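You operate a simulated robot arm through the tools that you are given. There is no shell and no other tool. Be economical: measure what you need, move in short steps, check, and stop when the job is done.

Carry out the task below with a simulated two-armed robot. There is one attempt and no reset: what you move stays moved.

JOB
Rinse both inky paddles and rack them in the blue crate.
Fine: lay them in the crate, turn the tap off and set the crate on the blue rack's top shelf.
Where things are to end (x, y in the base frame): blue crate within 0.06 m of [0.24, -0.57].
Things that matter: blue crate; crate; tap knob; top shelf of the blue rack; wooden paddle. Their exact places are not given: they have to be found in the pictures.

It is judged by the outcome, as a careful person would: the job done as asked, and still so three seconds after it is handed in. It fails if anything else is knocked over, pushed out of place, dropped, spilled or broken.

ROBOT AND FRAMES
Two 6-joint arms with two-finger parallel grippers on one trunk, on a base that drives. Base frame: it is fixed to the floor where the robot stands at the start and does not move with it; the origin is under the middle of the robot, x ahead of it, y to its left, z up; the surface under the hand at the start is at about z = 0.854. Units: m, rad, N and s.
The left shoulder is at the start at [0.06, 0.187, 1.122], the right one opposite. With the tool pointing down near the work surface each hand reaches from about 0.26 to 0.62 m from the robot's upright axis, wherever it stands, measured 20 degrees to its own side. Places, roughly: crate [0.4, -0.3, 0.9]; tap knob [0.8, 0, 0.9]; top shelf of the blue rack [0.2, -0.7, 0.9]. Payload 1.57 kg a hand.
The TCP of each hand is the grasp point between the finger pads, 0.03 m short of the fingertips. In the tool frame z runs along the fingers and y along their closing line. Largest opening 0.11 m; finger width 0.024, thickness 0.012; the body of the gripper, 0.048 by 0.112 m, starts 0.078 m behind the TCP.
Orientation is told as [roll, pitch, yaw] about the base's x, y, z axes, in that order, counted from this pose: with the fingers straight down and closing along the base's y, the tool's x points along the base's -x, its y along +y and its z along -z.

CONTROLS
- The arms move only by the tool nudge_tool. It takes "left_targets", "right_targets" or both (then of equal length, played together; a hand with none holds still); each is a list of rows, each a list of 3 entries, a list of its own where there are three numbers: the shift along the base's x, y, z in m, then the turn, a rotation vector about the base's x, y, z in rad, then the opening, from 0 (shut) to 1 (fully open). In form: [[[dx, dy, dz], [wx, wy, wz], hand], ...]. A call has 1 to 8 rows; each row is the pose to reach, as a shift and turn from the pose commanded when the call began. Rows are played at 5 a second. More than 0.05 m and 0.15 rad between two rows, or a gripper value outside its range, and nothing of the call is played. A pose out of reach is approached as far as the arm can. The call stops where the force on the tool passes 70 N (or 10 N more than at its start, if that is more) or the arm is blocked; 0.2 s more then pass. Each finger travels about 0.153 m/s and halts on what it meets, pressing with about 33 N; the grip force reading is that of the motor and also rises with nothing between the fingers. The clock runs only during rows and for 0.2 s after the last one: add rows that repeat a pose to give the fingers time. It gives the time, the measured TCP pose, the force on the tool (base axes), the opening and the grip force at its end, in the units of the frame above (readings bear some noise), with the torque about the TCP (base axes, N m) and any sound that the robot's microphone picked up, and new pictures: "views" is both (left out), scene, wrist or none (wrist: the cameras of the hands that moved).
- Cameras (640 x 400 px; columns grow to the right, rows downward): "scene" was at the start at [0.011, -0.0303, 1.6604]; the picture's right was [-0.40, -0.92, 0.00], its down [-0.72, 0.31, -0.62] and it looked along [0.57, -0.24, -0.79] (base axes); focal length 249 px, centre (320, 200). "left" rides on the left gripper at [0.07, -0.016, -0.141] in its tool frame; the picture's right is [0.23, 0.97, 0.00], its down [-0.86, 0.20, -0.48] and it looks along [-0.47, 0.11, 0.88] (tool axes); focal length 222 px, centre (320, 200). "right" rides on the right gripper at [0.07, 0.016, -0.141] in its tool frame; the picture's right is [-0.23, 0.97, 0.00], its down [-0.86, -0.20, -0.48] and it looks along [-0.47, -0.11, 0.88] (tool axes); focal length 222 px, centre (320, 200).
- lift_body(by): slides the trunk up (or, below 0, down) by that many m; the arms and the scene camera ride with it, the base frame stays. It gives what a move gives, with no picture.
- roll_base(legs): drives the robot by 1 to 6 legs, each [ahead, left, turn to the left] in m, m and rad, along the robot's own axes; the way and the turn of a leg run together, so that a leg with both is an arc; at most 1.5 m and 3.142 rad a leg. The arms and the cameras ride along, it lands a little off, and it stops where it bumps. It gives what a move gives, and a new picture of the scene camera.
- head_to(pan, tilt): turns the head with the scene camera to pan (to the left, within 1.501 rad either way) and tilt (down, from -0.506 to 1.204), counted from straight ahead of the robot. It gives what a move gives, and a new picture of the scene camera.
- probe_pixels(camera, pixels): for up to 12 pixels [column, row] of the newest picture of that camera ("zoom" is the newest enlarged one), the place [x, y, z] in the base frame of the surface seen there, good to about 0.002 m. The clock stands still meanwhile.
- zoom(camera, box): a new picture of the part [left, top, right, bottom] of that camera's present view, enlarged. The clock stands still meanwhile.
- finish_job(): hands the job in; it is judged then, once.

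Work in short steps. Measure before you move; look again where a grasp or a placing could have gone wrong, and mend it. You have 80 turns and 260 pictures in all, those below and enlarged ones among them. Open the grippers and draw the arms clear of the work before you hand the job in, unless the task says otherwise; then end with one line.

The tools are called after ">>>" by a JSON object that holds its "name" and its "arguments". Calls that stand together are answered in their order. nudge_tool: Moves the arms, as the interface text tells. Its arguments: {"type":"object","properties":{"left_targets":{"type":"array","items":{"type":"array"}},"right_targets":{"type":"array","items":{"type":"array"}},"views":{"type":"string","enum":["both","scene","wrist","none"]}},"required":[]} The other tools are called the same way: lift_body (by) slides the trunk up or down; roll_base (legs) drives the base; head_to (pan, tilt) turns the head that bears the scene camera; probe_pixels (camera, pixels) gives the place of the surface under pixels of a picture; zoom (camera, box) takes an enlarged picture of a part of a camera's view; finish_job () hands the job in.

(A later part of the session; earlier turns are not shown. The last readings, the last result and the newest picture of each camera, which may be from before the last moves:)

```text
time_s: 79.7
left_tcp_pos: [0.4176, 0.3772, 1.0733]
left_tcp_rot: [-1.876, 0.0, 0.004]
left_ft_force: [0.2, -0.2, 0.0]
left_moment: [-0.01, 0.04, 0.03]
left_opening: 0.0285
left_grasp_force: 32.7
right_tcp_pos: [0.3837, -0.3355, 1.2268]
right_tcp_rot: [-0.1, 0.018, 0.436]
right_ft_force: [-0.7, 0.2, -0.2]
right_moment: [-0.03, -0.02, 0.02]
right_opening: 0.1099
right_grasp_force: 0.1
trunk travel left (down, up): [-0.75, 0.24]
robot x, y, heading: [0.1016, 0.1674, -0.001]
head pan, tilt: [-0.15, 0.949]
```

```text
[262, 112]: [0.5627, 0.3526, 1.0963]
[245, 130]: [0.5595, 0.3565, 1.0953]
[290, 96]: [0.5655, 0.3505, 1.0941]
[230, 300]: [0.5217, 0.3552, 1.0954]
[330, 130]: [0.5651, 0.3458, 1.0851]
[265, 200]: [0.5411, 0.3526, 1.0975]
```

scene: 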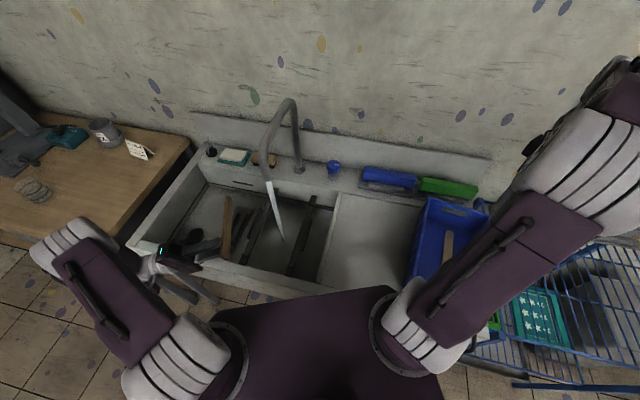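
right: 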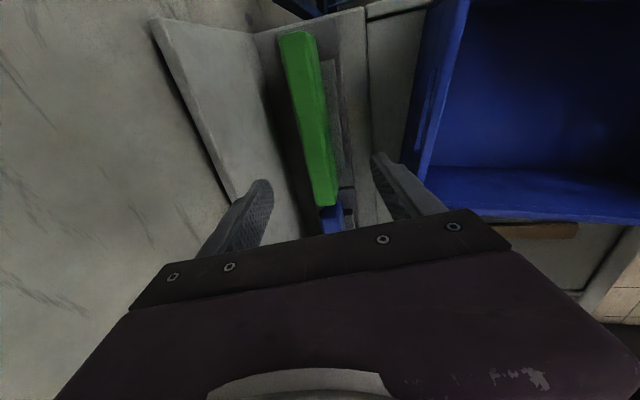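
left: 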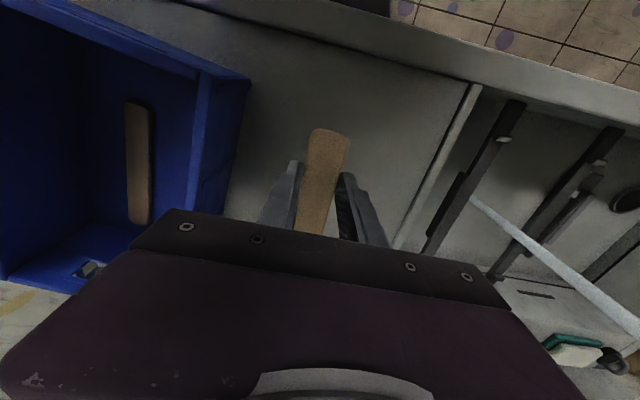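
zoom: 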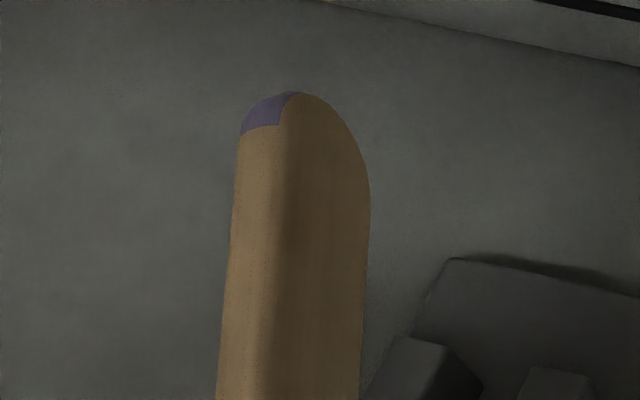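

The patch sits at TCP + (0.145, -0.025, 0.022), so TCP (0.456, 0.2596) centres it in the stream. I hold it there for several seconds with small sweeps.

>>> {"name": "nudge_tool", "arguments": {"left_targets": [[[0.02, -0.03, -0.025], [0, 0, 0], 0], [[0.039, -0.07, -0.048], [0, 0, 0], 0], [[0.039, -0.1, -0.048], [0, 0, 0], 0], [[0.039, -0.1176, -0.048], [0, 0, 0], 0], [[0.039, -0.1176, -0.048], [0, 0, 0], 0], [[0.034, -0.1176, -0.048], [0, 0, 0], 0], [[0.039, -0.1146, -0.048], [0, 0, 0], 0], [[0.042, -0.1176, -0.048], [0, 0, 0], 0]], "views": "none"}}

>>> {"name": "nudge_tool", "arguments": {"left_targets": [[[0, 0, 0], [0, 0, 0], 0], [[0, 0, 0], [0, 0, 0], 0], [[-0.003, 0.003, 0], [0, 0, 0], 0], [[-0.003, 0.003, 0], [0, 0, 0], 0], [[-0.003, -0.003, 0], [0, 0, 0], 0], [[-0.003, -0.003, 0], [0, 0, 0], 0], [[-0.005, 0, 0], [0, 0, 0], 0], [[-0.005, 0, 0], [0, 0, 0], 0]], "views": "none"}}

>>> {"name": "nudge_tool", "arguments": {"left_targets": [[[0, 0, 0], [0, 0, 0], 0], [[0, 0, 0], [0, 0, 0], 0], [[0.003, 0.003, 0], [0, 0, 0], 0], [[0.003, 0.003, 0], [0, 0, 0], 0], [[0, 0.03, 0], [0, 0, 0], 0.0], [[0, 0.06, 0], [0, 0, 0], 0.0], [[-0.02, 0.09, 0.02], [0, 0, 0], 0.0], [[-0.04, 0.11, 0.05], [0, 0, 0], 0.0]], "views": "scene"}}

>>> {"name": "zoom", "arguments": {"camera": "scene", "box": [215, 185, 251, 215]}}

```text
time_s: 81.5
left_tcp_pos: [0.4609, 0.2579, 1.0253]
left_tcp_rot: [-1.876, 0.003, 0.003]
left_ft_force: [-0.7, -0.7, 0.0]
left_moment: [0.01, 0.02, -0.01]
left_opening: 0.0284
left_grasp_force: 33.0
right_tcp_pos: [0.3854, -0.3358, 1.2259]
right_tcp_rot: [-0.099, 0.02, 0.434]
right_ft_force: [-0.2, 0.9, 0.5]
right_moment: [0.0, 0.02, -0.01]
right_opening: 0.1097
right_grasp_force: 0.0
trunk travel left (down, up): [-0.75, 0.24]
robot x, y, heading: [0.0993, 0.1668, 0.001]
head pan, tilt: [-0.15, 0.949]
```

```text
time_s: 83.3
left_tcp_pos: [0.4556, 0.2591, 1.026]
left_tcp_rot: [-1.874, 0.003, 0.004]
left_ft_force: [0.1, 0.2, -0.8]
left_moment: [0.0, 0.0, 0.04]
left_opening: 0.0288
left_grasp_force: 33.5
right_tcp_pos: [0.3846, -0.3366, 1.2249]
right_tcp_rot: [-0.098, 0.018, 0.435]
right_ft_force: [-0.1, -0.8, 0.0]
right_moment: [-0.01, -0.01, 0.01]
right_opening: 0.1102
right_grasp_force: 0.1
trunk travel left (down, up): [-0.75, 0.24]
robot x, y, heading: [0.1027, 0.1664, 0.0]
head pan, tilt: [-0.15, 0.949]
```

```text
time_s: 85.1
left_tcp_pos: [0.4149, 0.3691, 1.0764]
left_tcp_rot: [-1.873, 0.001, 0.004]
left_ft_force: [0.4, 0.0, 0.8]
left_moment: [0.01, 0.02, 0.03]
left_opening: 0.0285
left_grasp_force: 32.6
right_tcp_pos: [0.3837, -0.3365, 1.2262]
right_tcp_rot: [-0.097, 0.018, 0.433]
right_ft_force: [0.1, 0.4, -1.4]
right_moment: [0.03, -0.02, 0.02]
right_opening: 0.1098
right_grasp_force: 0.1
trunk travel left (down, up): [-0.75, 0.24]
robot x, y, heading: [0.1074, 0.1674, -0.002]
head pan, tilt: [-0.15, 0.949]
```

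scene: 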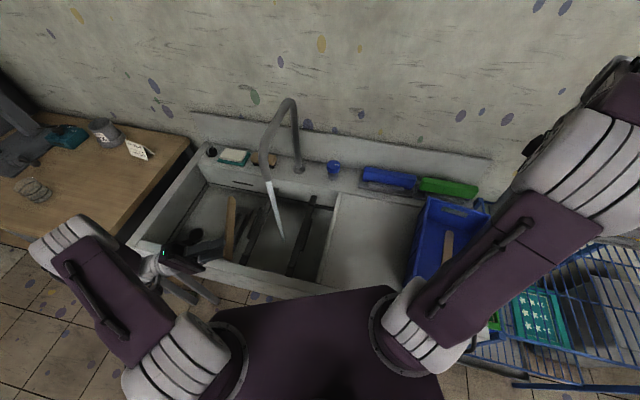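

```text
13.33 times, centred on (233, 200) of scene
```

zoom: 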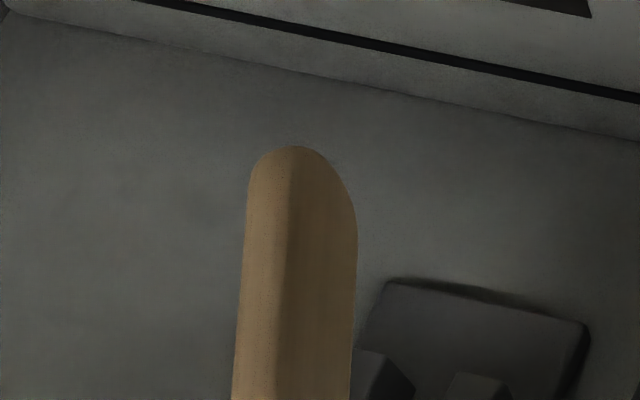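

Paddle two is clean now. I check paddle one's tip in the crate.

>>> {"name": "zoom", "arguments": {"camera": "scene", "box": [425, 215, 475, 275]}}

>>> {"name": "zoom", "arguments": {"camera": "right", "box": [160, 0, 640, 260]}}

```text
6.67 times, centred on (450, 245) of scene
```

zoom: 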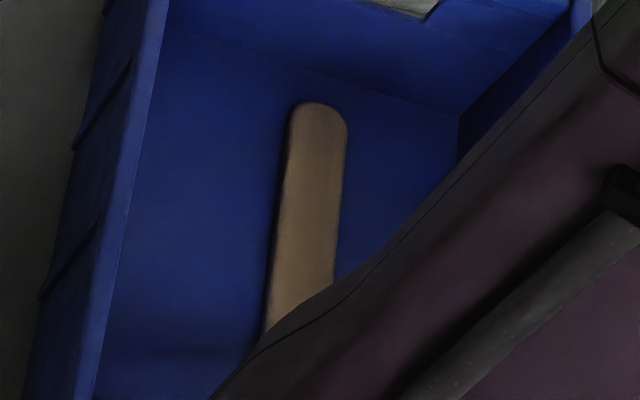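

```text
1.33 times, centred on (400, 130) of right
```

zoom: 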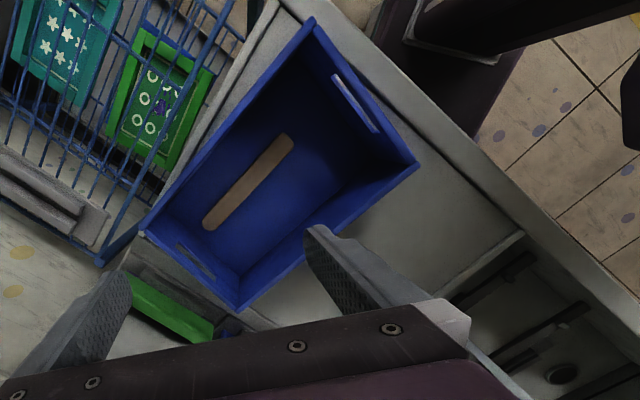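

>>> {"name": "zoom", "arguments": {"camera": "right", "box": [295, 90, 395, 180]}}

>>> {"name": "probe_pixels", "arguments": {"camera": "right", "pixels": [[316, 168], [375, 105]]}}

```text
4.44 times, centred on (345, 135) of right
```

zoom: 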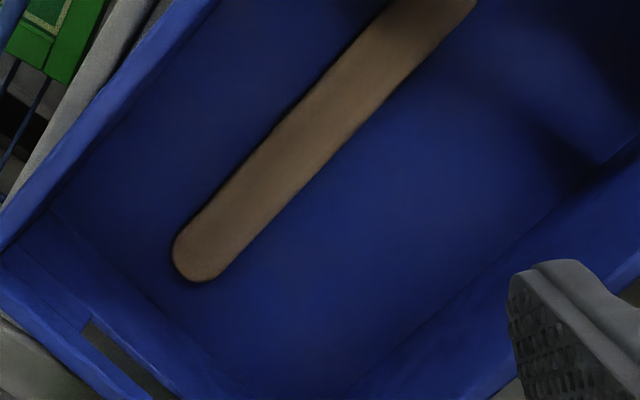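

```text
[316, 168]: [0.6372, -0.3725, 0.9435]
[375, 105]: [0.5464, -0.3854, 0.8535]
```

I want to see paddle one's right edge at the tip while the tap still runs. I turn the right hand to look from the right side into the crate.

>>> {"name": "nudge_tool", "arguments": {"right_targets": [[[0.01, -0.01, -0.02], [0, 0, 0.13], 1], [[0.02, -0.02, -0.05], [0, 0, 0.26], 1], [[0.03, -0.03, -0.08], [0, 0, 0.39], 1], [[0.04, -0.04, -0.11], [0, 0, 0.52], 1], [[0.05, -0.05, -0.14], [0, 0, 0.65], 1], [[0.05, -0.06, -0.16], [0, 0, 0.77], 1]], "views": "wrist"}}

```text
time_s: 86.5
left_tcp_pos: [0.4165, 0.3685, 1.0758]
left_tcp_rot: [-1.875, 0.004, 0.002]
left_ft_force: [0.6, -0.4, 0.4]
left_moment: [0.03, 0.03, 0.02]
left_opening: 0.0284
left_grasp_force: 32.8
right_tcp_pos: [0.4359, -0.3966, 1.0643]
right_tcp_rot: [-0.098, 0.019, 1.206]
right_ft_force: [0.3, -0.4, 0.7]
right_moment: [0.03, 0.0, 0.02]
right_opening: 0.1096
right_grasp_force: 0.2
trunk travel left (down, up): [-0.75, 0.24]
robot x, y, heading: [0.0987, 0.1652, 0.0]
head pan, tilt: [-0.15, 0.949]
```

right: 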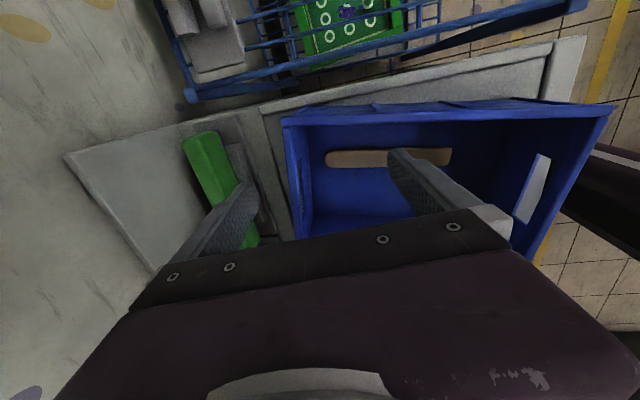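

>>> {"name": "zoom", "arguments": {"camera": "right", "box": [315, 135, 365, 180]}}

```text
8.89 times, centred on (340, 158) of right
```

zoom: 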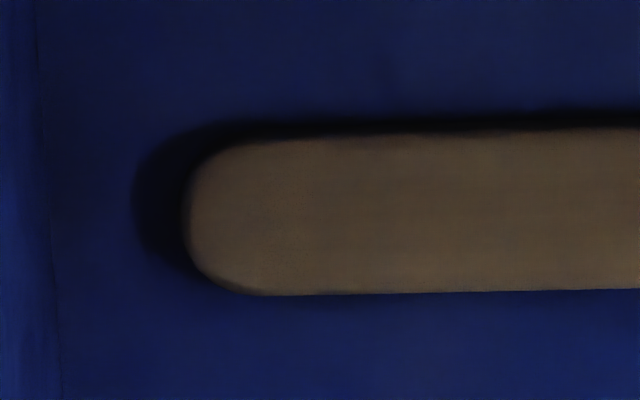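

The edge is not visible from there; I shift the hand 0.11 m to the right for an oblique view.

>>> {"name": "nudge_tool", "arguments": {"right_targets": [[[-0.02, -0.04, 0.01], [0, 0, 0], 1], [[-0.03, -0.08, 0.02], [0, 0, 0], 1], [[-0.04, -0.11, 0.03], [0, 0, 0], 1]], "views": "wrist"}}

```text
time_s: 87.3
left_tcp_pos: [0.4153, 0.3679, 1.0764]
left_tcp_rot: [-1.875, 0.003, 0.002]
left_ft_force: [0.2, 0.2, -0.2]
left_moment: [0.03, 0.01, -0.04]
left_opening: 0.0285
left_grasp_force: 32.8
right_tcp_pos: [0.3943, -0.5074, 1.0939]
right_tcp_rot: [-0.097, 0.017, 1.206]
right_ft_force: [0.0, 0.6, -0.7]
right_moment: [0.03, -0.04, -0.01]
right_opening: 0.1102
right_grasp_force: 0.1
trunk travel left (down, up): [-0.75, 0.24]
robot x, y, heading: [0.1029, 0.1647, -0.001]
head pan, tilt: [-0.15, 0.949]
```

right: 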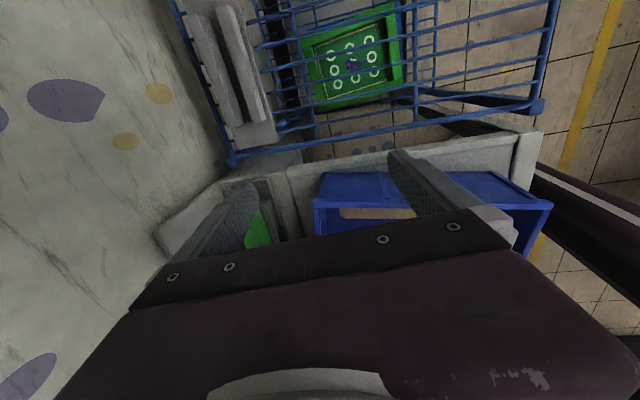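

>>> {"name": "zoom", "arguments": {"camera": "right", "box": [325, 195, 375, 230]}}

```text
11.43 times, centred on (350, 212) of right
```

zoom: 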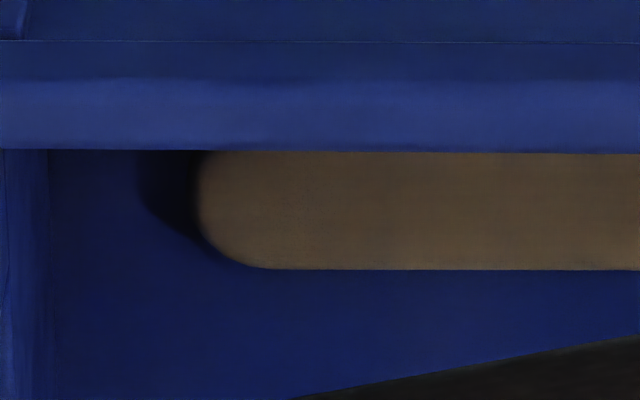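

Still hidden. As paddle two needed about four more seconds than paddle one got, I will re-rinse paddle one to be sure. First I unroll the left hand and roll the base back to put paddle two in the crate.

>>> {"name": "nudge_tool", "arguments": {"left_targets": [[[-0.01, 0, 0.01], [0.145, 0, 0], 0.0], [[-0.02, 0, 0.02], [0.29, 0, 0], 0.0], [[-0.03, 0, 0.03], [0.435, 0, 0], 0.0], [[-0.04, 0, 0.04], [0.58, 0, 0], 0.0], [[-0.05, 0, 0.05], [0.725, 0, 0], 0.0], [[-0.05, 0, 0.05], [0.87, 0, 0], 0.0], [[-0.05, 0, 0.05], [1.015, 0, 0], 0.0], [[-0.05, 0, 0.05], [1.16, 0, 0], 0.0]], "views": "none"}}

>>> {"name": "nudge_tool", "arguments": {"left_targets": [[[0, 0, 0], [0.143, 0, 0], 0.0], [[0, 0, 0], [0.286, 0, 0], 0.0], [[0, 0, 0], [0.429, 0, 0], 0.0], [[0, 0, 0], [0.572, 0, 0], 0.0], [[0, 0, 0], [0.715, 0, 0], 0.0]], "views": "none"}}

>>> {"name": "roll_base", "arguments": {"legs": [[-0.052, -0.165, 0]]}}

```text
time_s: 89.1
left_tcp_pos: [0.3658, 0.3685, 1.1266]
left_tcp_rot: [-0.71, -0.004, 0.004]
left_ft_force: [0.1, 0.3, -0.6]
left_moment: [0.01, 0.01, 0.02]
left_opening: 0.0284
left_grasp_force: 32.8
right_tcp_pos: [0.3932, -0.5072, 1.0949]
right_tcp_rot: [-0.099, 0.017, 1.205]
right_ft_force: [0.1, -0.8, -1.1]
right_moment: [0.03, -0.03, 0.0]
right_opening: 0.1098
right_grasp_force: 0.2
trunk travel left (down, up): [-0.75, 0.24]
robot x, y, heading: [0.1021, 0.1636, -0.001]
head pan, tilt: [-0.15, 0.949]
```

```text
time_s: 90.3
left_tcp_pos: [0.3669, 0.3693, 1.1258]
left_tcp_rot: [0.004, -0.005, -0.002]
left_ft_force: [0.1, -0.1, 0.0]
left_moment: [-0.01, 0.02, 0.03]
left_opening: 0.0286
left_grasp_force: 33.0
right_tcp_pos: [0.3942, -0.5067, 1.0954]
right_tcp_rot: [-0.098, 0.02, 1.204]
right_ft_force: [-0.9, -0.4, -0.4]
right_moment: [0.04, 0.07, 0.04]
right_opening: 0.11
right_grasp_force: 0.0
trunk travel left (down, up): [-0.75, 0.24]
robot x, y, heading: [0.1061, 0.1662, 0.002]
head pan, tilt: [-0.15, 0.949]
```

```text
time_s: 91.8
left_tcp_pos: [0.3153, 0.2059, 1.125]
left_tcp_rot: [-0.002, -0.004, -0.001]
left_ft_force: [0.1, 0.6, -0.3]
left_moment: [-0.01, 0.01, -0.02]
left_opening: 0.0286
left_grasp_force: 33.0
right_tcp_pos: [0.3421, -0.6693, 1.0963]
right_tcp_rot: [-0.101, 0.02, 1.205]
right_ft_force: [-0.4, 0.2, 0.0]
right_moment: [-0.03, 0.0, 0.04]
right_opening: 0.1099
right_grasp_force: 0.1
trunk travel left (down, up): [-0.75, 0.24]
robot x, y, heading: [0.0493, 0.002, -0.001]
head pan, tilt: [-0.15, 0.949]
```

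scene: 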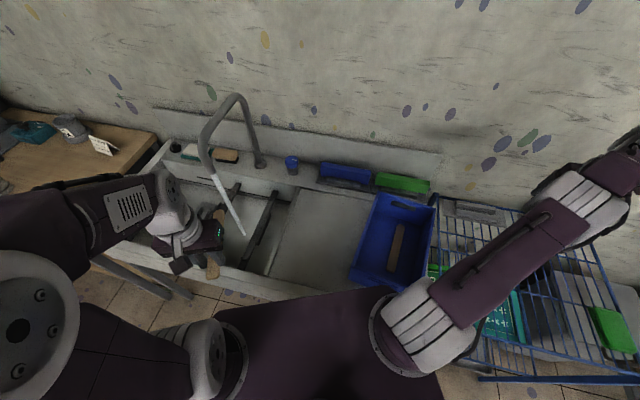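

I carry paddle two over the crate's left half with the same yaw, then lower it.

>>> {"name": "nudge_tool", "arguments": {"left_targets": [[[0.006, -0.048, 0], [0, 0, -0.067], 0], [[0.012, -0.096, 0], [0, 0, -0.134], 0], [[0.018, -0.144, 0], [0, 0, -0.2], 0], [[0.024, -0.192, 0], [0, 0, -0.267], 0], [[0.03, -0.24, 0], [0, 0, -0.334], 0], [[0.036, -0.288, 0], [0, 0, -0.4], 0], [[0.042, -0.336, 0], [0, 0, -0.467], 0], [[0.048, -0.384, 0], [0, 0, -0.533], 0]], "views": "none"}}

>>> {"name": "nudge_tool", "arguments": {"left_targets": [[[0, -0.04, -0.01], [0, 0, 0], 0], [[0, -0.071, -0.04], [0, 0, 0], 0], [[0, -0.071, -0.085], [0, 0, 0], 0], [[0, -0.071, -0.13], [0, 0, 0], 0], [[0, -0.071, -0.17], [0, 0, 0], 0], [[0, -0.071, -0.2], [0, 0, 0], 0]], "views": "wrist"}}

```text
time_s: 93.6
left_tcp_pos: [0.3621, -0.1817, 1.1243]
left_tcp_rot: [0.002, -0.003, -0.533]
left_ft_force: [1.4, -0.1, 0.0]
left_moment: [0.02, 0.01, 0.01]
left_opening: 0.0285
left_grasp_force: 33.1
right_tcp_pos: [0.3426, -0.6739, 1.0935]
right_tcp_rot: [-0.097, 0.019, 1.204]
right_ft_force: [-0.2, 0.1, -0.7]
right_moment: [0.04, 0.03, -0.03]
right_opening: 0.1099
right_grasp_force: 0.0
trunk travel left (down, up): [-0.75, 0.24]
robot x, y, heading: [0.049, 0.0002, 0.001]
head pan, tilt: [-0.15, 0.949]
```

```text
time_s: 95.0
left_tcp_pos: [0.3623, -0.2501, 0.9252]
left_tcp_rot: [0.0, -0.006, -0.535]
left_ft_force: [0.3, -0.6, -1.9]
left_moment: [0.03, 0.03, -0.02]
left_opening: 0.0287
left_grasp_force: 32.9
right_tcp_pos: [0.3416, -0.6719, 1.0953]
right_tcp_rot: [-0.097, 0.019, 1.204]
right_ft_force: [-0.6, 0.0, -0.1]
right_moment: [-0.02, 0.02, 0.01]
right_opening: 0.11
right_grasp_force: 0.0
trunk travel left (down, up): [-0.75, 0.24]
robot x, y, heading: [0.0526, 0.003, 0.003]
head pan, tilt: [-0.15, 0.949]
```

left: 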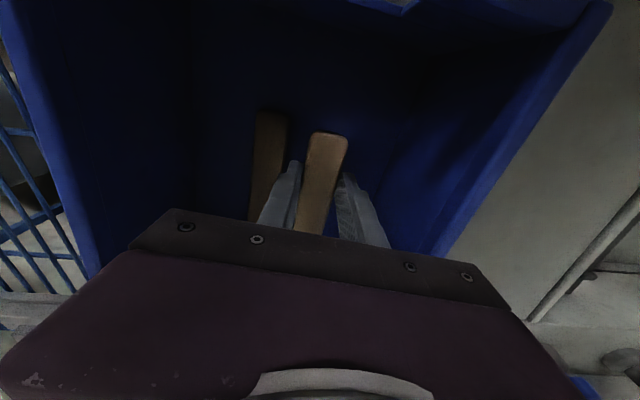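

I shift 4 mm away from paddle one, lower and release with a small opening, then rise and look.

>>> {"name": "nudge_tool", "arguments": {"left_targets": [[[0.002, 0.004, -0.015], [0, 0, 0], 0], [[0.002, 0.004, -0.03], [0, 0, 0], 0], [[0.002, 0.004, -0.03], [0, 0, 0], 0.36], [[0.002, 0.004, -0.03], [0, 0, 0], 0.36], [[0.002, 0.004, 0.0], [0, 0, 0], 0.36], [[0.002, 0.004, 0.04], [0, 0, 0], 0.36], [[0.002, 0.004, 0.08], [0, 0, 0], 0.4], [[0.002, 0.004, 0.12], [0, 0, 0], 0.4]], "views": "wrist"}}

>>> {"name": "probe_pixels", "arguments": {"camera": "left", "pixels": [[270, 110], [262, 150], [255, 190], [320, 130], [310, 160], [305, 190]]}}

```text
time_s: 96.8
left_tcp_pos: [0.3653, -0.2462, 1.0462]
left_tcp_rot: [-0.001, -0.004, -0.535]
left_ft_force: [-0.1, 0.1, 0.3]
left_moment: [0.0, -0.01, -0.04]
left_opening: 0.0441
left_grasp_force: 0.0
right_tcp_pos: [0.3416, -0.6716, 1.0947]
right_tcp_rot: [-0.101, 0.019, 1.204]
right_ft_force: [0.1, 0.6, -0.7]
right_moment: [-0.01, 0.0, -0.04]
right_opening: 0.11
right_grasp_force: 0.1
trunk travel left (down, up): [-0.75, 0.24]
robot x, y, heading: [0.0492, 0.0066, -0.004]
head pan, tilt: [-0.15, 0.949]
```

left: 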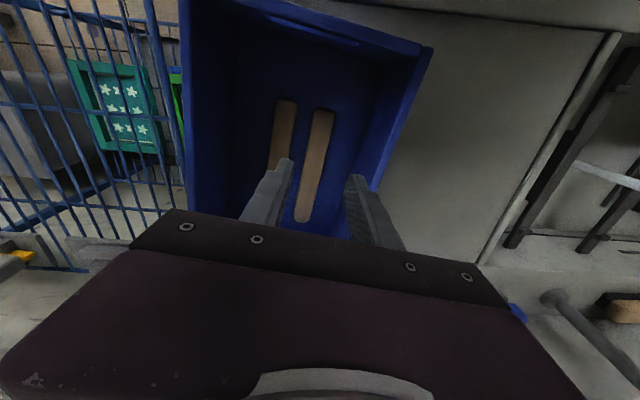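

```text
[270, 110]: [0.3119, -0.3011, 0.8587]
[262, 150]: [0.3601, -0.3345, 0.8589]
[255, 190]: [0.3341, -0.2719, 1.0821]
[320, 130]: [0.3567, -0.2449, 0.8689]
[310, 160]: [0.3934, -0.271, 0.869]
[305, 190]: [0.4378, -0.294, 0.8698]
```

Both lie parallel. Now I pick paddle one up again at its release place (0.337, -0.292).

>>> {"name": "nudge_tool", "arguments": {"left_targets": [[[-0.0285, -0.0455, 0], [0, 0, 0], 0.38], [[-0.0285, -0.0455, -0.045], [0, 0, 0], 0.38], [[-0.0285, -0.0455, -0.09], [0, 0, 0], 0.38], [[-0.0285, -0.0455, -0.13], [0, 0, 0], 0.38], [[-0.0285, -0.0455, -0.155], [0, 0, 0], 0.38], [[-0.0285, -0.0455, -0.155], [0, 0, 0], 0.0], [[-0.0285, -0.0455, -0.155], [0, 0, 0], 0.0]], "views": "wrist"}}

```text
refused: row 1 steps farther than a row can; nothing moved
```

>>> {"name": "nudge_tool", "arguments": {"left_targets": [[[-0.0145, -0.023, 0], [0, 0, 0], 0.38], [[-0.0285, -0.0455, -0.01], [0, 0, 0], 0.38], [[-0.0285, -0.0455, -0.055], [0, 0, 0], 0.38], [[-0.0285, -0.0455, -0.1], [0, 0, 0], 0.38], [[-0.0285, -0.0455, -0.135], [0, 0, 0], 0.38], [[-0.0285, -0.0455, -0.155], [0, 0, 0], 0.38], [[-0.0285, -0.0455, -0.155], [0, 0, 0], 0.0], [[-0.0285, -0.0455, -0.155], [0, 0, 0], 0.0]], "views": "wrist"}}

```text
time_s: 98.6
left_tcp_pos: [0.3364, -0.2913, 0.89]
left_tcp_rot: [-0.001, -0.005, -0.536]
left_ft_force: [1.1, -1.5, 3.5]
left_moment: [0.04, 0.06, 0.01]
left_opening: 0.0285
left_grasp_force: 32.4
right_tcp_pos: [0.3415, -0.6713, 1.094]
right_tcp_rot: [-0.1, 0.018, 1.203]
right_ft_force: [-0.3, -0.1, 1.0]
right_moment: [0.01, 0.02, 0.03]
right_opening: 0.1101
right_grasp_force: 0.1
trunk travel left (down, up): [-0.75, 0.24]
robot x, y, heading: [0.0456, 0.0018, -0.002]
head pan, tilt: [-0.15, 0.949]
```

left: 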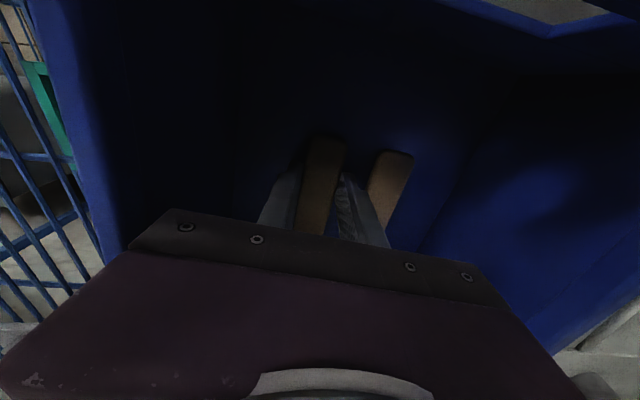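

Held. I lift it out, swing it left while straightening, and roll the base left along the sink.

>>> {"name": "nudge_tool", "arguments": {"left_targets": [[[0, 0, 0.03], [0, 0, 0], 0], [[0, 0, 0.075], [0, 0, 0], 0], [[0, 0, 0.12], [0, 0, 0], 0], [[0, 0, 0.165], [0, 0, 0], 0], [[0, 0, 0.205], [0, 0, 0], 0], [[0, 0, 0.235], [0, 0, 0], 0]], "views": "wrist"}}

>>> {"name": "nudge_tool", "arguments": {"left_targets": [[[-0.002, 0.048, 0], [0, 0, 0.067], 0], [[-0.004, 0.096, 0], [0, 0, 0.134], 0], [[-0.006, 0.144, 0], [0, 0, 0.2], 0], [[-0.008, 0.192, 0], [0, 0, 0.267], 0], [[-0.01, 0.24, 0], [0, 0, 0.334], 0], [[-0.012, 0.288, 0], [0, 0, 0.4], 0], [[-0.012, 0.336, 0], [0, 0, 0.467], 0], [[-0.012, 0.384, 0], [0, 0, 0.533], 0]], "views": "none"}}

>>> {"name": "roll_base", "arguments": {"legs": [[0.052, 0.165, 0]]}}

```text
time_s: 100.0
left_tcp_pos: [0.333, -0.2841, 1.1148]
left_tcp_rot: [0.001, -0.004, -0.535]
left_ft_force: [0.1, -0.6, 0.1]
left_moment: [-0.02, 0.02, 0.0]
left_opening: 0.0284
left_grasp_force: 33.2
left hand out of reach, approached as far as the arm can: row 5, 6
right_tcp_pos: [0.3418, -0.6709, 1.0955]
right_tcp_rot: [-0.097, 0.02, 1.205]
right_ft_force: [0.0, -0.6, -0.3]
right_moment: [-0.03, 0.0, -0.02]
right_opening: 0.1102
right_grasp_force: 0.0
trunk travel left (down, up): [-0.75, 0.24]
robot x, y, heading: [0.0531, -0.0023, -0.001]
head pan, tilt: [-0.15, 0.949]
```

left: 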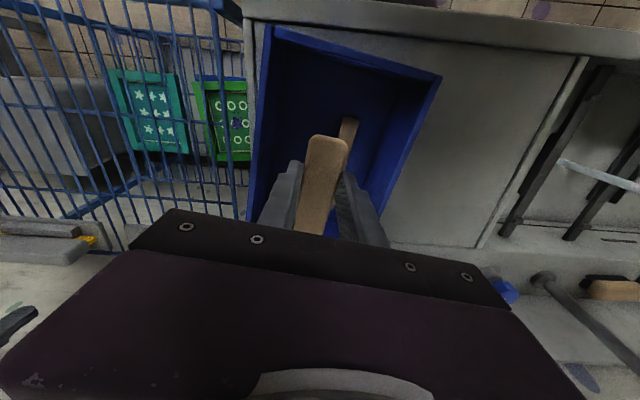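

```text
time_s: 101.8
left_tcp_pos: [0.3218, 0.1008, 1.1127]
left_tcp_rot: [0.0, -0.005, 0.0]
left_ft_force: [0.3, 0.0, -0.3]
left_moment: [-0.01, 0.02, -0.03]
left_opening: 0.0287
left_grasp_force: 32.9
right_tcp_pos: [0.3426, -0.6702, 1.0957]
right_tcp_rot: [-0.098, 0.019, 1.205]
right_ft_force: [-0.3, 0.6, 1.5]
right_moment: [0.0, 0.0, -0.02]
right_opening: 0.1101
right_grasp_force: 0.1
trunk travel left (down, up): [-0.75, 0.24]
robot x, y, heading: [0.0542, 0.002, -0.001]
head pan, tilt: [-0.15, 0.949]
```

```text
time_s: 103.2
left_tcp_pos: [0.3724, 0.261, 1.1134]
left_tcp_rot: [0.004, -0.006, 0.0]
left_ft_force: [0.7, -0.3, -0.6]
left_moment: [0.02, 0.03, -0.01]
left_opening: 0.0287
left_grasp_force: 32.3
right_tcp_pos: [0.3937, -0.507, 1.0931]
right_tcp_rot: [-0.098, 0.017, 1.204]
right_ft_force: [0.1, 0.6, 0.4]
right_moment: [0.04, -0.02, -0.01]
right_opening: 0.1099
right_grasp_force: 0.0
trunk travel left (down, up): [-0.75, 0.24]
robot x, y, heading: [0.1027, 0.1662, -0.003]
head pan, tilt: [-0.15, 0.949]
```

scene: 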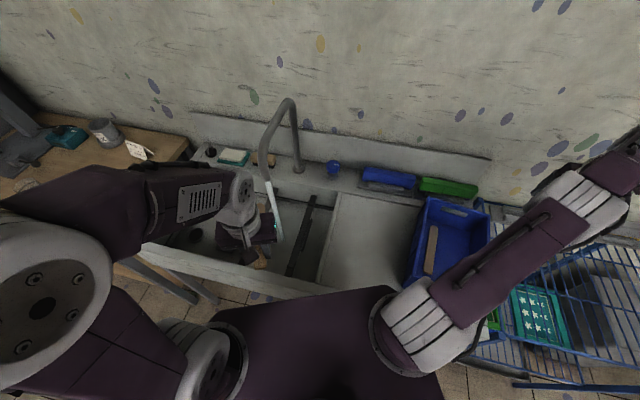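

I roll the hand again and look at paddle one's tip closely.

>>> {"name": "nudge_tool", "arguments": {"left_targets": [[[0, 0.015, 0], [-0.145, 0, 0], 0], [[0, 0.03, 0], [-0.29, 0, 0], 0], [[0, 0.045, 0], [-0.435, 0, 0], 0], [[0, 0.06, 0], [-0.58, 0, 0], 0], [[0, 0.075, 0], [-0.725, 0, 0], 0], [[0, 0.09, 0], [-0.87, 0, 0], 0], [[0, 0.1, 0], [-1.015, 0, 0], 0], [[0, 0.108, 0], [-1.16, 0, 0], 0]], "views": "none"}}

>>> {"name": "nudge_tool", "arguments": {"left_targets": [[[0.01, 0, -0.01], [-0.143, 0, 0], 0], [[0.02, 0, -0.02], [-0.286, 0, 0], 0], [[0.03, 0, -0.03], [-0.429, 0, 0], 0], [[0.043, 0, -0.037], [-0.572, 0, 0], 0], [[0.043, 0, -0.037], [-0.715, 0, 0], 0]], "views": "scene"}}

>>> {"name": "zoom", "arguments": {"camera": "scene", "box": [215, 185, 251, 215]}}

```text
time_s: 105.0
left_tcp_pos: [0.3734, 0.3735, 1.1133]
left_tcp_rot: [-1.163, -0.001, 0.003]
left_ft_force: [-0.1, 0.4, -0.6]
left_moment: [-0.01, 0.02, 0.03]
left_opening: 0.0285
left_grasp_force: 33.0
right_tcp_pos: [0.3939, -0.5039, 1.0961]
right_tcp_rot: [-0.097, 0.021, 1.204]
right_ft_force: [-0.3, -0.1, 0.9]
right_moment: [0.01, 0.02, 0.0]
right_opening: 0.1102
right_grasp_force: 0.1
trunk travel left (down, up): [-0.75, 0.24]
robot x, y, heading: [0.1016, 0.1672, 0.005]
head pan, tilt: [-0.15, 0.949]
```

```text
time_s: 106.2
left_tcp_pos: [0.4164, 0.3728, 1.0763]
left_tcp_rot: [-1.876, 0.002, 0.004]
left_ft_force: [0.5, 0.9, -0.2]
left_moment: [0.0, 0.0, 0.0]
left_opening: 0.0286
left_grasp_force: 32.8
right_tcp_pos: [0.3931, -0.5061, 1.0947]
right_tcp_rot: [-0.097, 0.02, 1.205]
right_ft_force: [-0.4, -0.4, 0.1]
right_moment: [0.03, 0.0, 0.0]
right_opening: 0.1097
right_grasp_force: 0.0
trunk travel left (down, up): [-0.75, 0.24]
robot x, y, heading: [0.0997, 0.1711, 0.002]
head pan, tilt: [-0.15, 0.949]
```

scene: 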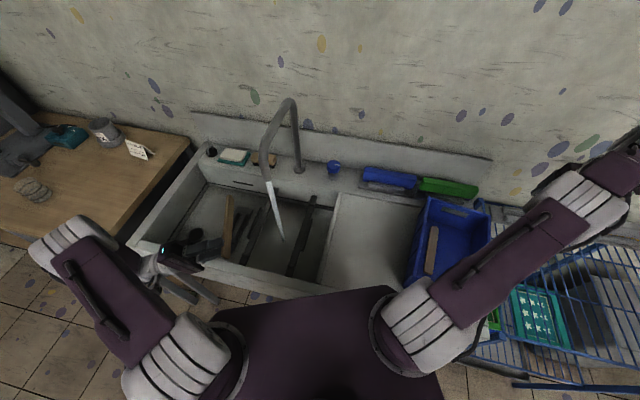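

```text
13.33 times, centred on (233, 200) of scene
```

zoom: 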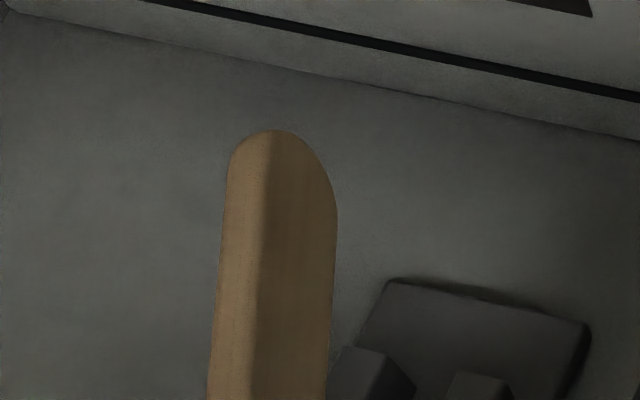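

Paddle one is clean after all. While the left hand keeps holding it, I bring the right hand round for the tap: up, left, straightening its yaw.

>>> {"name": "nudge_tool", "arguments": {"right_targets": [[[0.0, 0.045, 0.015], [0.02, 0, -0.145], 0.8], [[0.005, 0.09, 0.03], [0.04, 0, -0.29], 0.8], [[0.01, 0.135, 0.045], [0.05, 0, -0.435], 0.8], [[0.015, 0.18, 0.06], [0.05, 0, -0.58], 0.8], [[0.02, 0.225, 0.07], [0.05, 0, -0.725], 0.8], [[0.025, 0.27, 0.08], [0.05, 0, -0.87], 0.8], [[0.03, 0.315, 0.08], [0.05, 0, -1.015], 0.8], [[0.035, 0.36, 0.08], [0.05, 0, -1.16], 0.8]], "views": "none"}}

>>> {"name": "nudge_tool", "arguments": {"right_targets": [[[0.015, 0.015, 0], [0, -0.13, 0], 0.8], [[0.03, 0.03, 0], [0, -0.26, 0], 0.8], [[0.045, 0.045, -0.005], [0, -0.39, 0], 0.8], [[0.06, 0.06, -0.01], [0, -0.52, 0], 0.8], [[0.075, 0.075, -0.02], [0, -0.65, 0], 0.8], [[0.09, 0.09, -0.03], [0, -0.78, 0], 0.8], [[0.105, 0.1, -0.04], [0, -0.91, 0], 0.8], [[0.12, 0.11, -0.05], [0, -1.03, 0], 0.8]], "views": "both"}}

```text
time_s: 108.0
left_tcp_pos: [0.4149, 0.3727, 1.0754]
left_tcp_rot: [-1.877, 0.002, 0.003]
left_ft_force: [-0.4, 0.5, 0.0]
left_moment: [0.04, 0.04, 0.03]
left_opening: 0.0286
left_grasp_force: 32.9
right_tcp_pos: [0.4295, -0.1447, 1.174]
right_tcp_rot: [-0.061, -0.007, 0.044]
right_ft_force: [-0.1, 0.3, 0.1]
right_moment: [0.02, -0.01, -0.01]
right_opening: 0.0882
right_grasp_force: 0.1
trunk travel left (down, up): [-0.75, 0.24]
robot x, y, heading: [0.1018, 0.1655, 0.002]
head pan, tilt: [-0.15, 0.949]
```

```text
time_s: 109.8
left_tcp_pos: [0.4173, 0.3703, 1.0754]
left_tcp_rot: [-1.874, 0.003, 0.004]
left_ft_force: [0.8, -0.4, -0.7]
left_moment: [0.01, 0.02, -0.03]
left_opening: 0.0284
left_grasp_force: 33.7
right_tcp_pos: [0.5765, -0.065, 1.1642]
right_tcp_rot: [-0.037, -1.02, 0.032]
right_ft_force: [1.3, -3.0, 0.2]
right_moment: [0.12, 0.06, 0.16]
right_opening: 0.0881
right_grasp_force: 0.1
right hand out of reach, approached as far as the arm can: row 6, 7, 8
trunk travel left (down, up): [-0.75, 0.24]
robot x, y, heading: [0.0987, 0.1671, 0.004]
head pan, tilt: [-0.15, 0.949]
```

scene: 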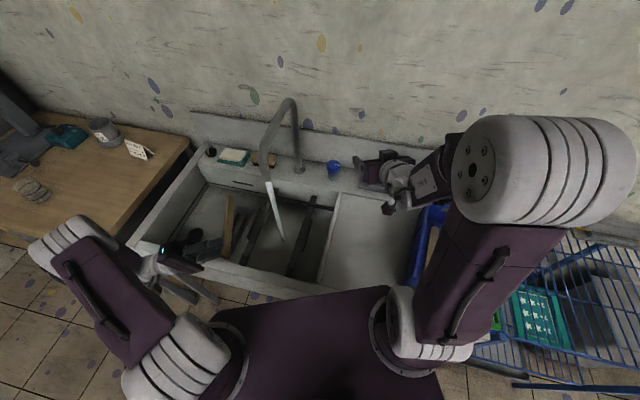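
right: 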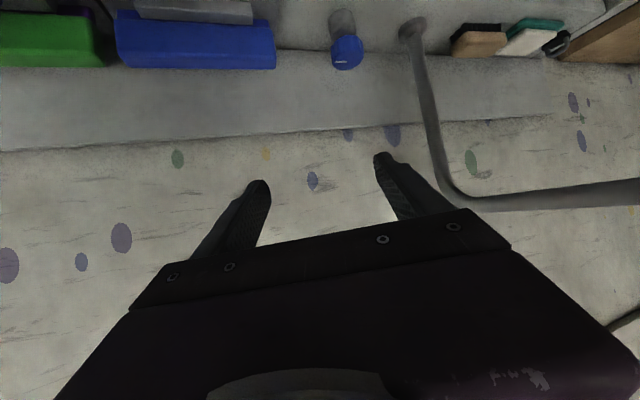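

I yaw slightly right and descend to the point short of the knob, (0.717, 0.017, 0.961).

>>> {"name": "nudge_tool", "arguments": {"right_targets": [[[0.0, 0.025, -0.035], [0, 0, -0.1], 0.75], [[0.01, 0.05, -0.07], [0, 0, -0.2], 0.75], [[0.035, 0.07, -0.105], [0, 0, -0.28], 0.75], [[0.065, 0.082, -0.14], [0, 0, -0.28], 0.75], [[0.1, 0.082, -0.172], [0, 0, -0.28], 0.75], [[0.14, 0.082, -0.2], [0, 0, -0.28], 0.75]], "views": "wrist"}}

```text
time_s: 111.2
left_tcp_pos: [0.4174, 0.3718, 1.0762]
left_tcp_rot: [-1.876, 0.001, 0.004]
left_ft_force: [0.9, -0.6, -0.5]
left_moment: [0.03, 0.02, -0.04]
left_opening: 0.0284
left_grasp_force: 33.0
right_tcp_pos: [0.6821, -0.1773, 0.9779]
right_tcp_rot: [0.105, -1.004, -0.268]
right_ft_force: [0.2, 0.5, 0.7]
right_moment: [0.01, 0.03, -0.02]
right_opening: 0.0825
right_grasp_force: 0.1
right hand out of reach, approached as far as the arm can: row 1, 2, 3, 4, 5, 6
trunk travel left (down, up): [-0.75, 0.24]
robot x, y, heading: [0.1032, 0.1647, 0.003]
head pan, tilt: [-0.15, 0.949]
```

right: 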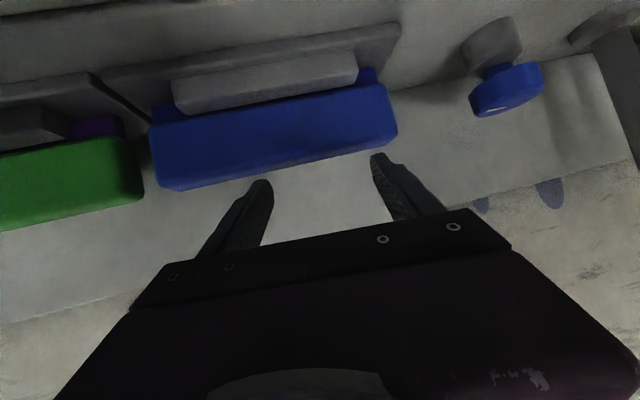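

The arm slid to the wrong side (a different wrist branch), near the blue block but touching nothing. I lift it back out, un-pitch, pass left to y 0.12, and pitch again there, as on the approach that worked.

>>> {"name": "nudge_tool", "arguments": {"right_targets": [[[0, 0, 0.045], [0, 0, 0.06], 0.8], [[-0.025, 0, 0.085], [0, 0, 0.12], 0.8], [[-0.06, 0.0, 0.12], [0, 0, 0.19], 0.8], [[-0.1, 0.0, 0.15], [0, 0, 0.265], 0.8]], "views": "none"}}

>>> {"name": "nudge_tool", "arguments": {"right_targets": [[[-0.025, 0.02, 0.005], [0, 0.14, 0], 0.8], [[-0.05, 0.05, 0.01], [0, 0.28, 0], 0.8], [[-0.075, 0.08, 0.015], [0, 0.42, 0], 0.8], [[-0.1, 0.115, 0.02], [0, 0.56, 0], 0.8], [[-0.12, 0.15, 0.02], [0, 0.7, 0], 0.8], [[-0.13, 0.19, 0.02], [0, 0.75, 0], 0.8], [[-0.13, 0.235, 0.02], [0, 0.75, 0], 0.8], [[-0.13, 0.28, 0.02], [0, 0.75, 0], 0.8]], "views": "scene"}}

```text
time_s: 112.2
left_tcp_pos: [0.415, 0.3722, 1.0775]
left_tcp_rot: [-1.874, 0.001, 0.005]
left_ft_force: [-0.7, -1.2, 0.5]
left_moment: [0.01, 0.01, 0.02]
left_opening: 0.0289
left_grasp_force: 33.2
right_tcp_pos: [0.5767, -0.1724, 1.1311]
right_tcp_rot: [0.107, -1.006, -0.001]
right_ft_force: [-0.9, 0.0, -0.7]
right_moment: [0.02, 0.0, -0.01]
right_opening: 0.0881
right_grasp_force: 0.1
trunk travel left (down, up): [-0.75, 0.24]
robot x, y, heading: [0.097, 0.1674, 0.008]
head pan, tilt: [-0.15, 0.949]
```

```text
time_s: 114.0
left_tcp_pos: [0.417, 0.3733, 1.0764]
left_tcp_rot: [-1.877, 0.001, 0.004]
left_ft_force: [0.7, 0.8, -0.5]
left_moment: [-0.04, 0.06, -0.02]
left_opening: 0.0286
left_grasp_force: 33.1
right_tcp_pos: [0.4509, 0.1102, 1.1504]
right_tcp_rot: [0.104, -0.256, 0.001]
right_ft_force: [-0.3, -0.6, -0.1]
right_moment: [-0.01, -0.02, -0.03]
right_opening: 0.0878
right_grasp_force: 0.0
trunk travel left (down, up): [-0.75, 0.24]
robot x, y, heading: [0.0997, 0.166, 0.004]
head pan, tilt: [-0.15, 0.949]
5 turns are left
```

scene: 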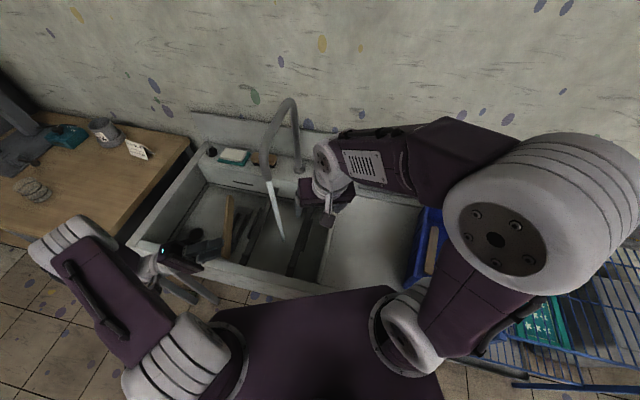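

Only five turns remain, so I chain more per turn. Now: the right hand pitches and goes to the point short of the knob by the proven path, the left hand unrolls the paddle, and I measure the rack.

>>> {"name": "probe_pixels", "arguments": {"camera": "scene", "pixels": [[515, 386], [600, 386], [560, 340], [520, 340], [490, 345], [600, 300], [635, 255], [470, 345], [580, 260], [560, 386], [540, 290], [630, 330]]}}

>>> {"name": "nudge_tool", "arguments": {"right_targets": [[[0.013, 0.002, -0.003], [-0.015, -0.13, 0], 0.75], [[0.026, 0.004, -0.006], [-0.03, -0.26, 0], 0.75], [[0.04, 0.006, -0.01], [-0.045, -0.39, 0], 0.75], [[0.053, 0.008, -0.013], [-0.06, -0.52, 0], 0.75], [[0.066, 0.01, -0.016], [-0.075, -0.65, 0], 0.75], [[0.08, 0.01, -0.02], [-0.09, -0.77, 0], 0.75]], "views": "none"}}

>>> {"name": "nudge_tool", "arguments": {"right_targets": [[[0.03, -0.02, -0.02], [0, 0, -0.115], 0.75], [[0.06, -0.04, -0.05], [0, 0, -0.23], 0.75], [[0.085, -0.06, -0.085], [0, 0, -0.34], 0.75], [[0.115, -0.075, -0.115], [0, 0, -0.34], 0.75], [[0.145, -0.086, -0.145], [0, 0, -0.34], 0.75], [[0.175, -0.094, -0.165], [0, 0, -0.34], 0.75], [[0.1955, -0.1, -0.172], [0, 0, -0.34], 0.75]], "views": "wrist"}}

>>> {"name": "nudge_tool", "arguments": {"left_targets": [[[-0.01, 0, 0.01], [0.145, 0, 0], 0.0], [[-0.02, 0, 0.02], [0.29, 0, 0], 0.0], [[-0.03, 0, 0.03], [0.435, 0, 0], 0.0], [[-0.04, 0, 0.04], [0.58, 0, 0], 0.0], [[-0.05, 0, 0.05], [0.725, 0, 0], 0.0], [[-0.05, 0, 0.05], [0.87, 0, 0], 0.0], [[-0.05, 0, 0.05], [1.015, 0, 0], 0.0], [[-0.05, 0, 0.05], [1.16, 0, 0], 0.0]], "views": "none"}}

>>> {"name": "nudge_tool", "arguments": {"left_targets": [[[0, 0, 0], [0.143, 0, 0], 0.0], [[0, 0, 0], [0.286, 0, 0], 0.0], [[0, 0, 0], [0.429, 0, 0], 0.0], [[0, 0, 0], [0.572, 0, 0], 0.0], [[0, 0, 0], [0.715, 0, 0], 0.0]], "views": "scene"}}

```text
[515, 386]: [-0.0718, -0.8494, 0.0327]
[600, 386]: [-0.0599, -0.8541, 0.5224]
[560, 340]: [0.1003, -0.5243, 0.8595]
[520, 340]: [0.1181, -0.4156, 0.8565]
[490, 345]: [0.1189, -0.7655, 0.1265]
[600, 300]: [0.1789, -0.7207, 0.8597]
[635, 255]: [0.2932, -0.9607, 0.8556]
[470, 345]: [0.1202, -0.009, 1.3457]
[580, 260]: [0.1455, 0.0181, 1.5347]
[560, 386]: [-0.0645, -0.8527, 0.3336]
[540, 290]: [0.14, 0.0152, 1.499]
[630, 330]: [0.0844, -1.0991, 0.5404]
```

```text
time_s: 115.4
left_tcp_pos: [0.4175, 0.3734, 1.0767]
left_tcp_rot: [-1.872, 0.001, 0.004]
left_ft_force: [1.0, 0.2, -0.4]
left_moment: [0.02, 0.02, -0.05]
left_opening: 0.0285
left_grasp_force: 33.0
right_tcp_pos: [0.5399, 0.1259, 1.1321]
right_tcp_rot: [-0.053, -1.022, 0.102]
right_ft_force: [0.5, -0.8, -0.2]
right_moment: [-0.02, 0.03, -0.02]
right_opening: 0.0823
right_grasp_force: 0.0
right hand out of reach, approached as far as the arm can: row 5, 6
trunk travel left (down, up): [-0.75, 0.24]
robot x, y, heading: [0.1026, 0.1686, -0.003]
head pan, tilt: [-0.15, 0.949]
```

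```text
time_s: 117.0
left_tcp_pos: [0.4158, 0.3733, 1.0755]
left_tcp_rot: [-1.873, 0.001, 0.003]
left_ft_force: [-0.4, 0.2, -0.2]
left_moment: [0.0, 0.02, 0.0]
left_opening: 0.0287
left_grasp_force: 33.4
right_tcp_pos: [0.7358, 0.0249, 0.9604]
right_tcp_rot: [-0.051, -1.022, -0.24]
right_ft_force: [0.4, 0.8, 0.8]
right_moment: [0.04, -0.02, 0.0]
right_opening: 0.0823
right_grasp_force: 0.0
trunk travel left (down, up): [-0.75, 0.24]
robot x, y, heading: [0.1064, 0.1677, 0.004]
head pan, tilt: [-0.15, 0.949]
```

right: 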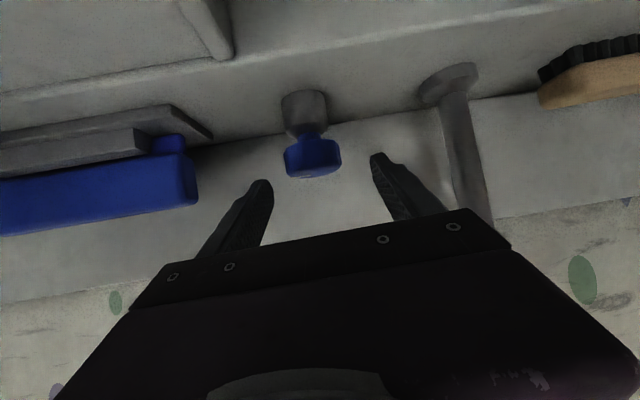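

```text
time_s: 118.8
left_tcp_pos: [0.3663, 0.3716, 1.1271]
left_tcp_rot: [-0.712, -0.004, 0.004]
left_ft_force: [0.6, -1.0, -0.1]
left_moment: [0.0, 0.0, -0.02]
left_opening: 0.0288
left_grasp_force: 33.0
right_tcp_pos: [0.7343, 0.0231, 0.96]
right_tcp_rot: [-0.046, -1.022, -0.243]
right_ft_force: [-0.1, -0.1, -0.5]
right_moment: [0.0, 0.0, 0.02]
right_opening: 0.0824
right_grasp_force: 0.1
trunk travel left (down, up): [-0.75, 0.24]
robot x, y, heading: [0.1054, 0.1664, -0.001]
head pan, tilt: [-0.15, 0.949]
```

```text
time_s: 120.0
left_tcp_pos: [0.3659, 0.3721, 1.1262]
left_tcp_rot: [0.002, -0.006, 0.0]
left_ft_force: [0.4, 0.7, -1.0]
left_moment: [-0.01, 0.04, 0.0]
left_opening: 0.0288
left_grasp_force: 32.8
right_tcp_pos: [0.7343, 0.025, 0.9611]
right_tcp_rot: [-0.049, -1.021, -0.241]
right_ft_force: [0.2, -0.2, -0.1]
right_moment: [-0.01, 0.01, -0.05]
right_opening: 0.0824
right_grasp_force: 0.0
trunk travel left (down, up): [-0.75, 0.24]
robot x, y, heading: [0.1031, 0.1731, -0.002]
head pan, tilt: [-0.15, 0.949]
4 turns are left
```

scene: 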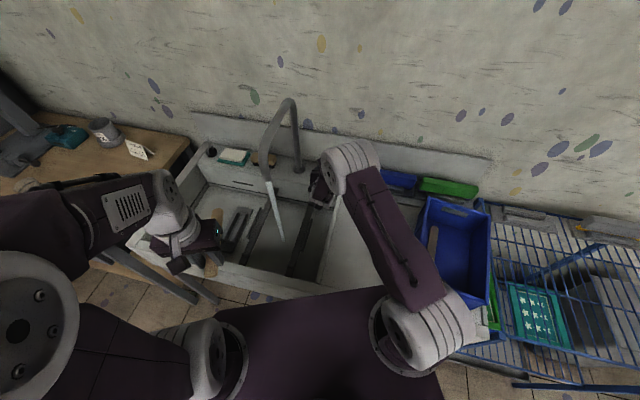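

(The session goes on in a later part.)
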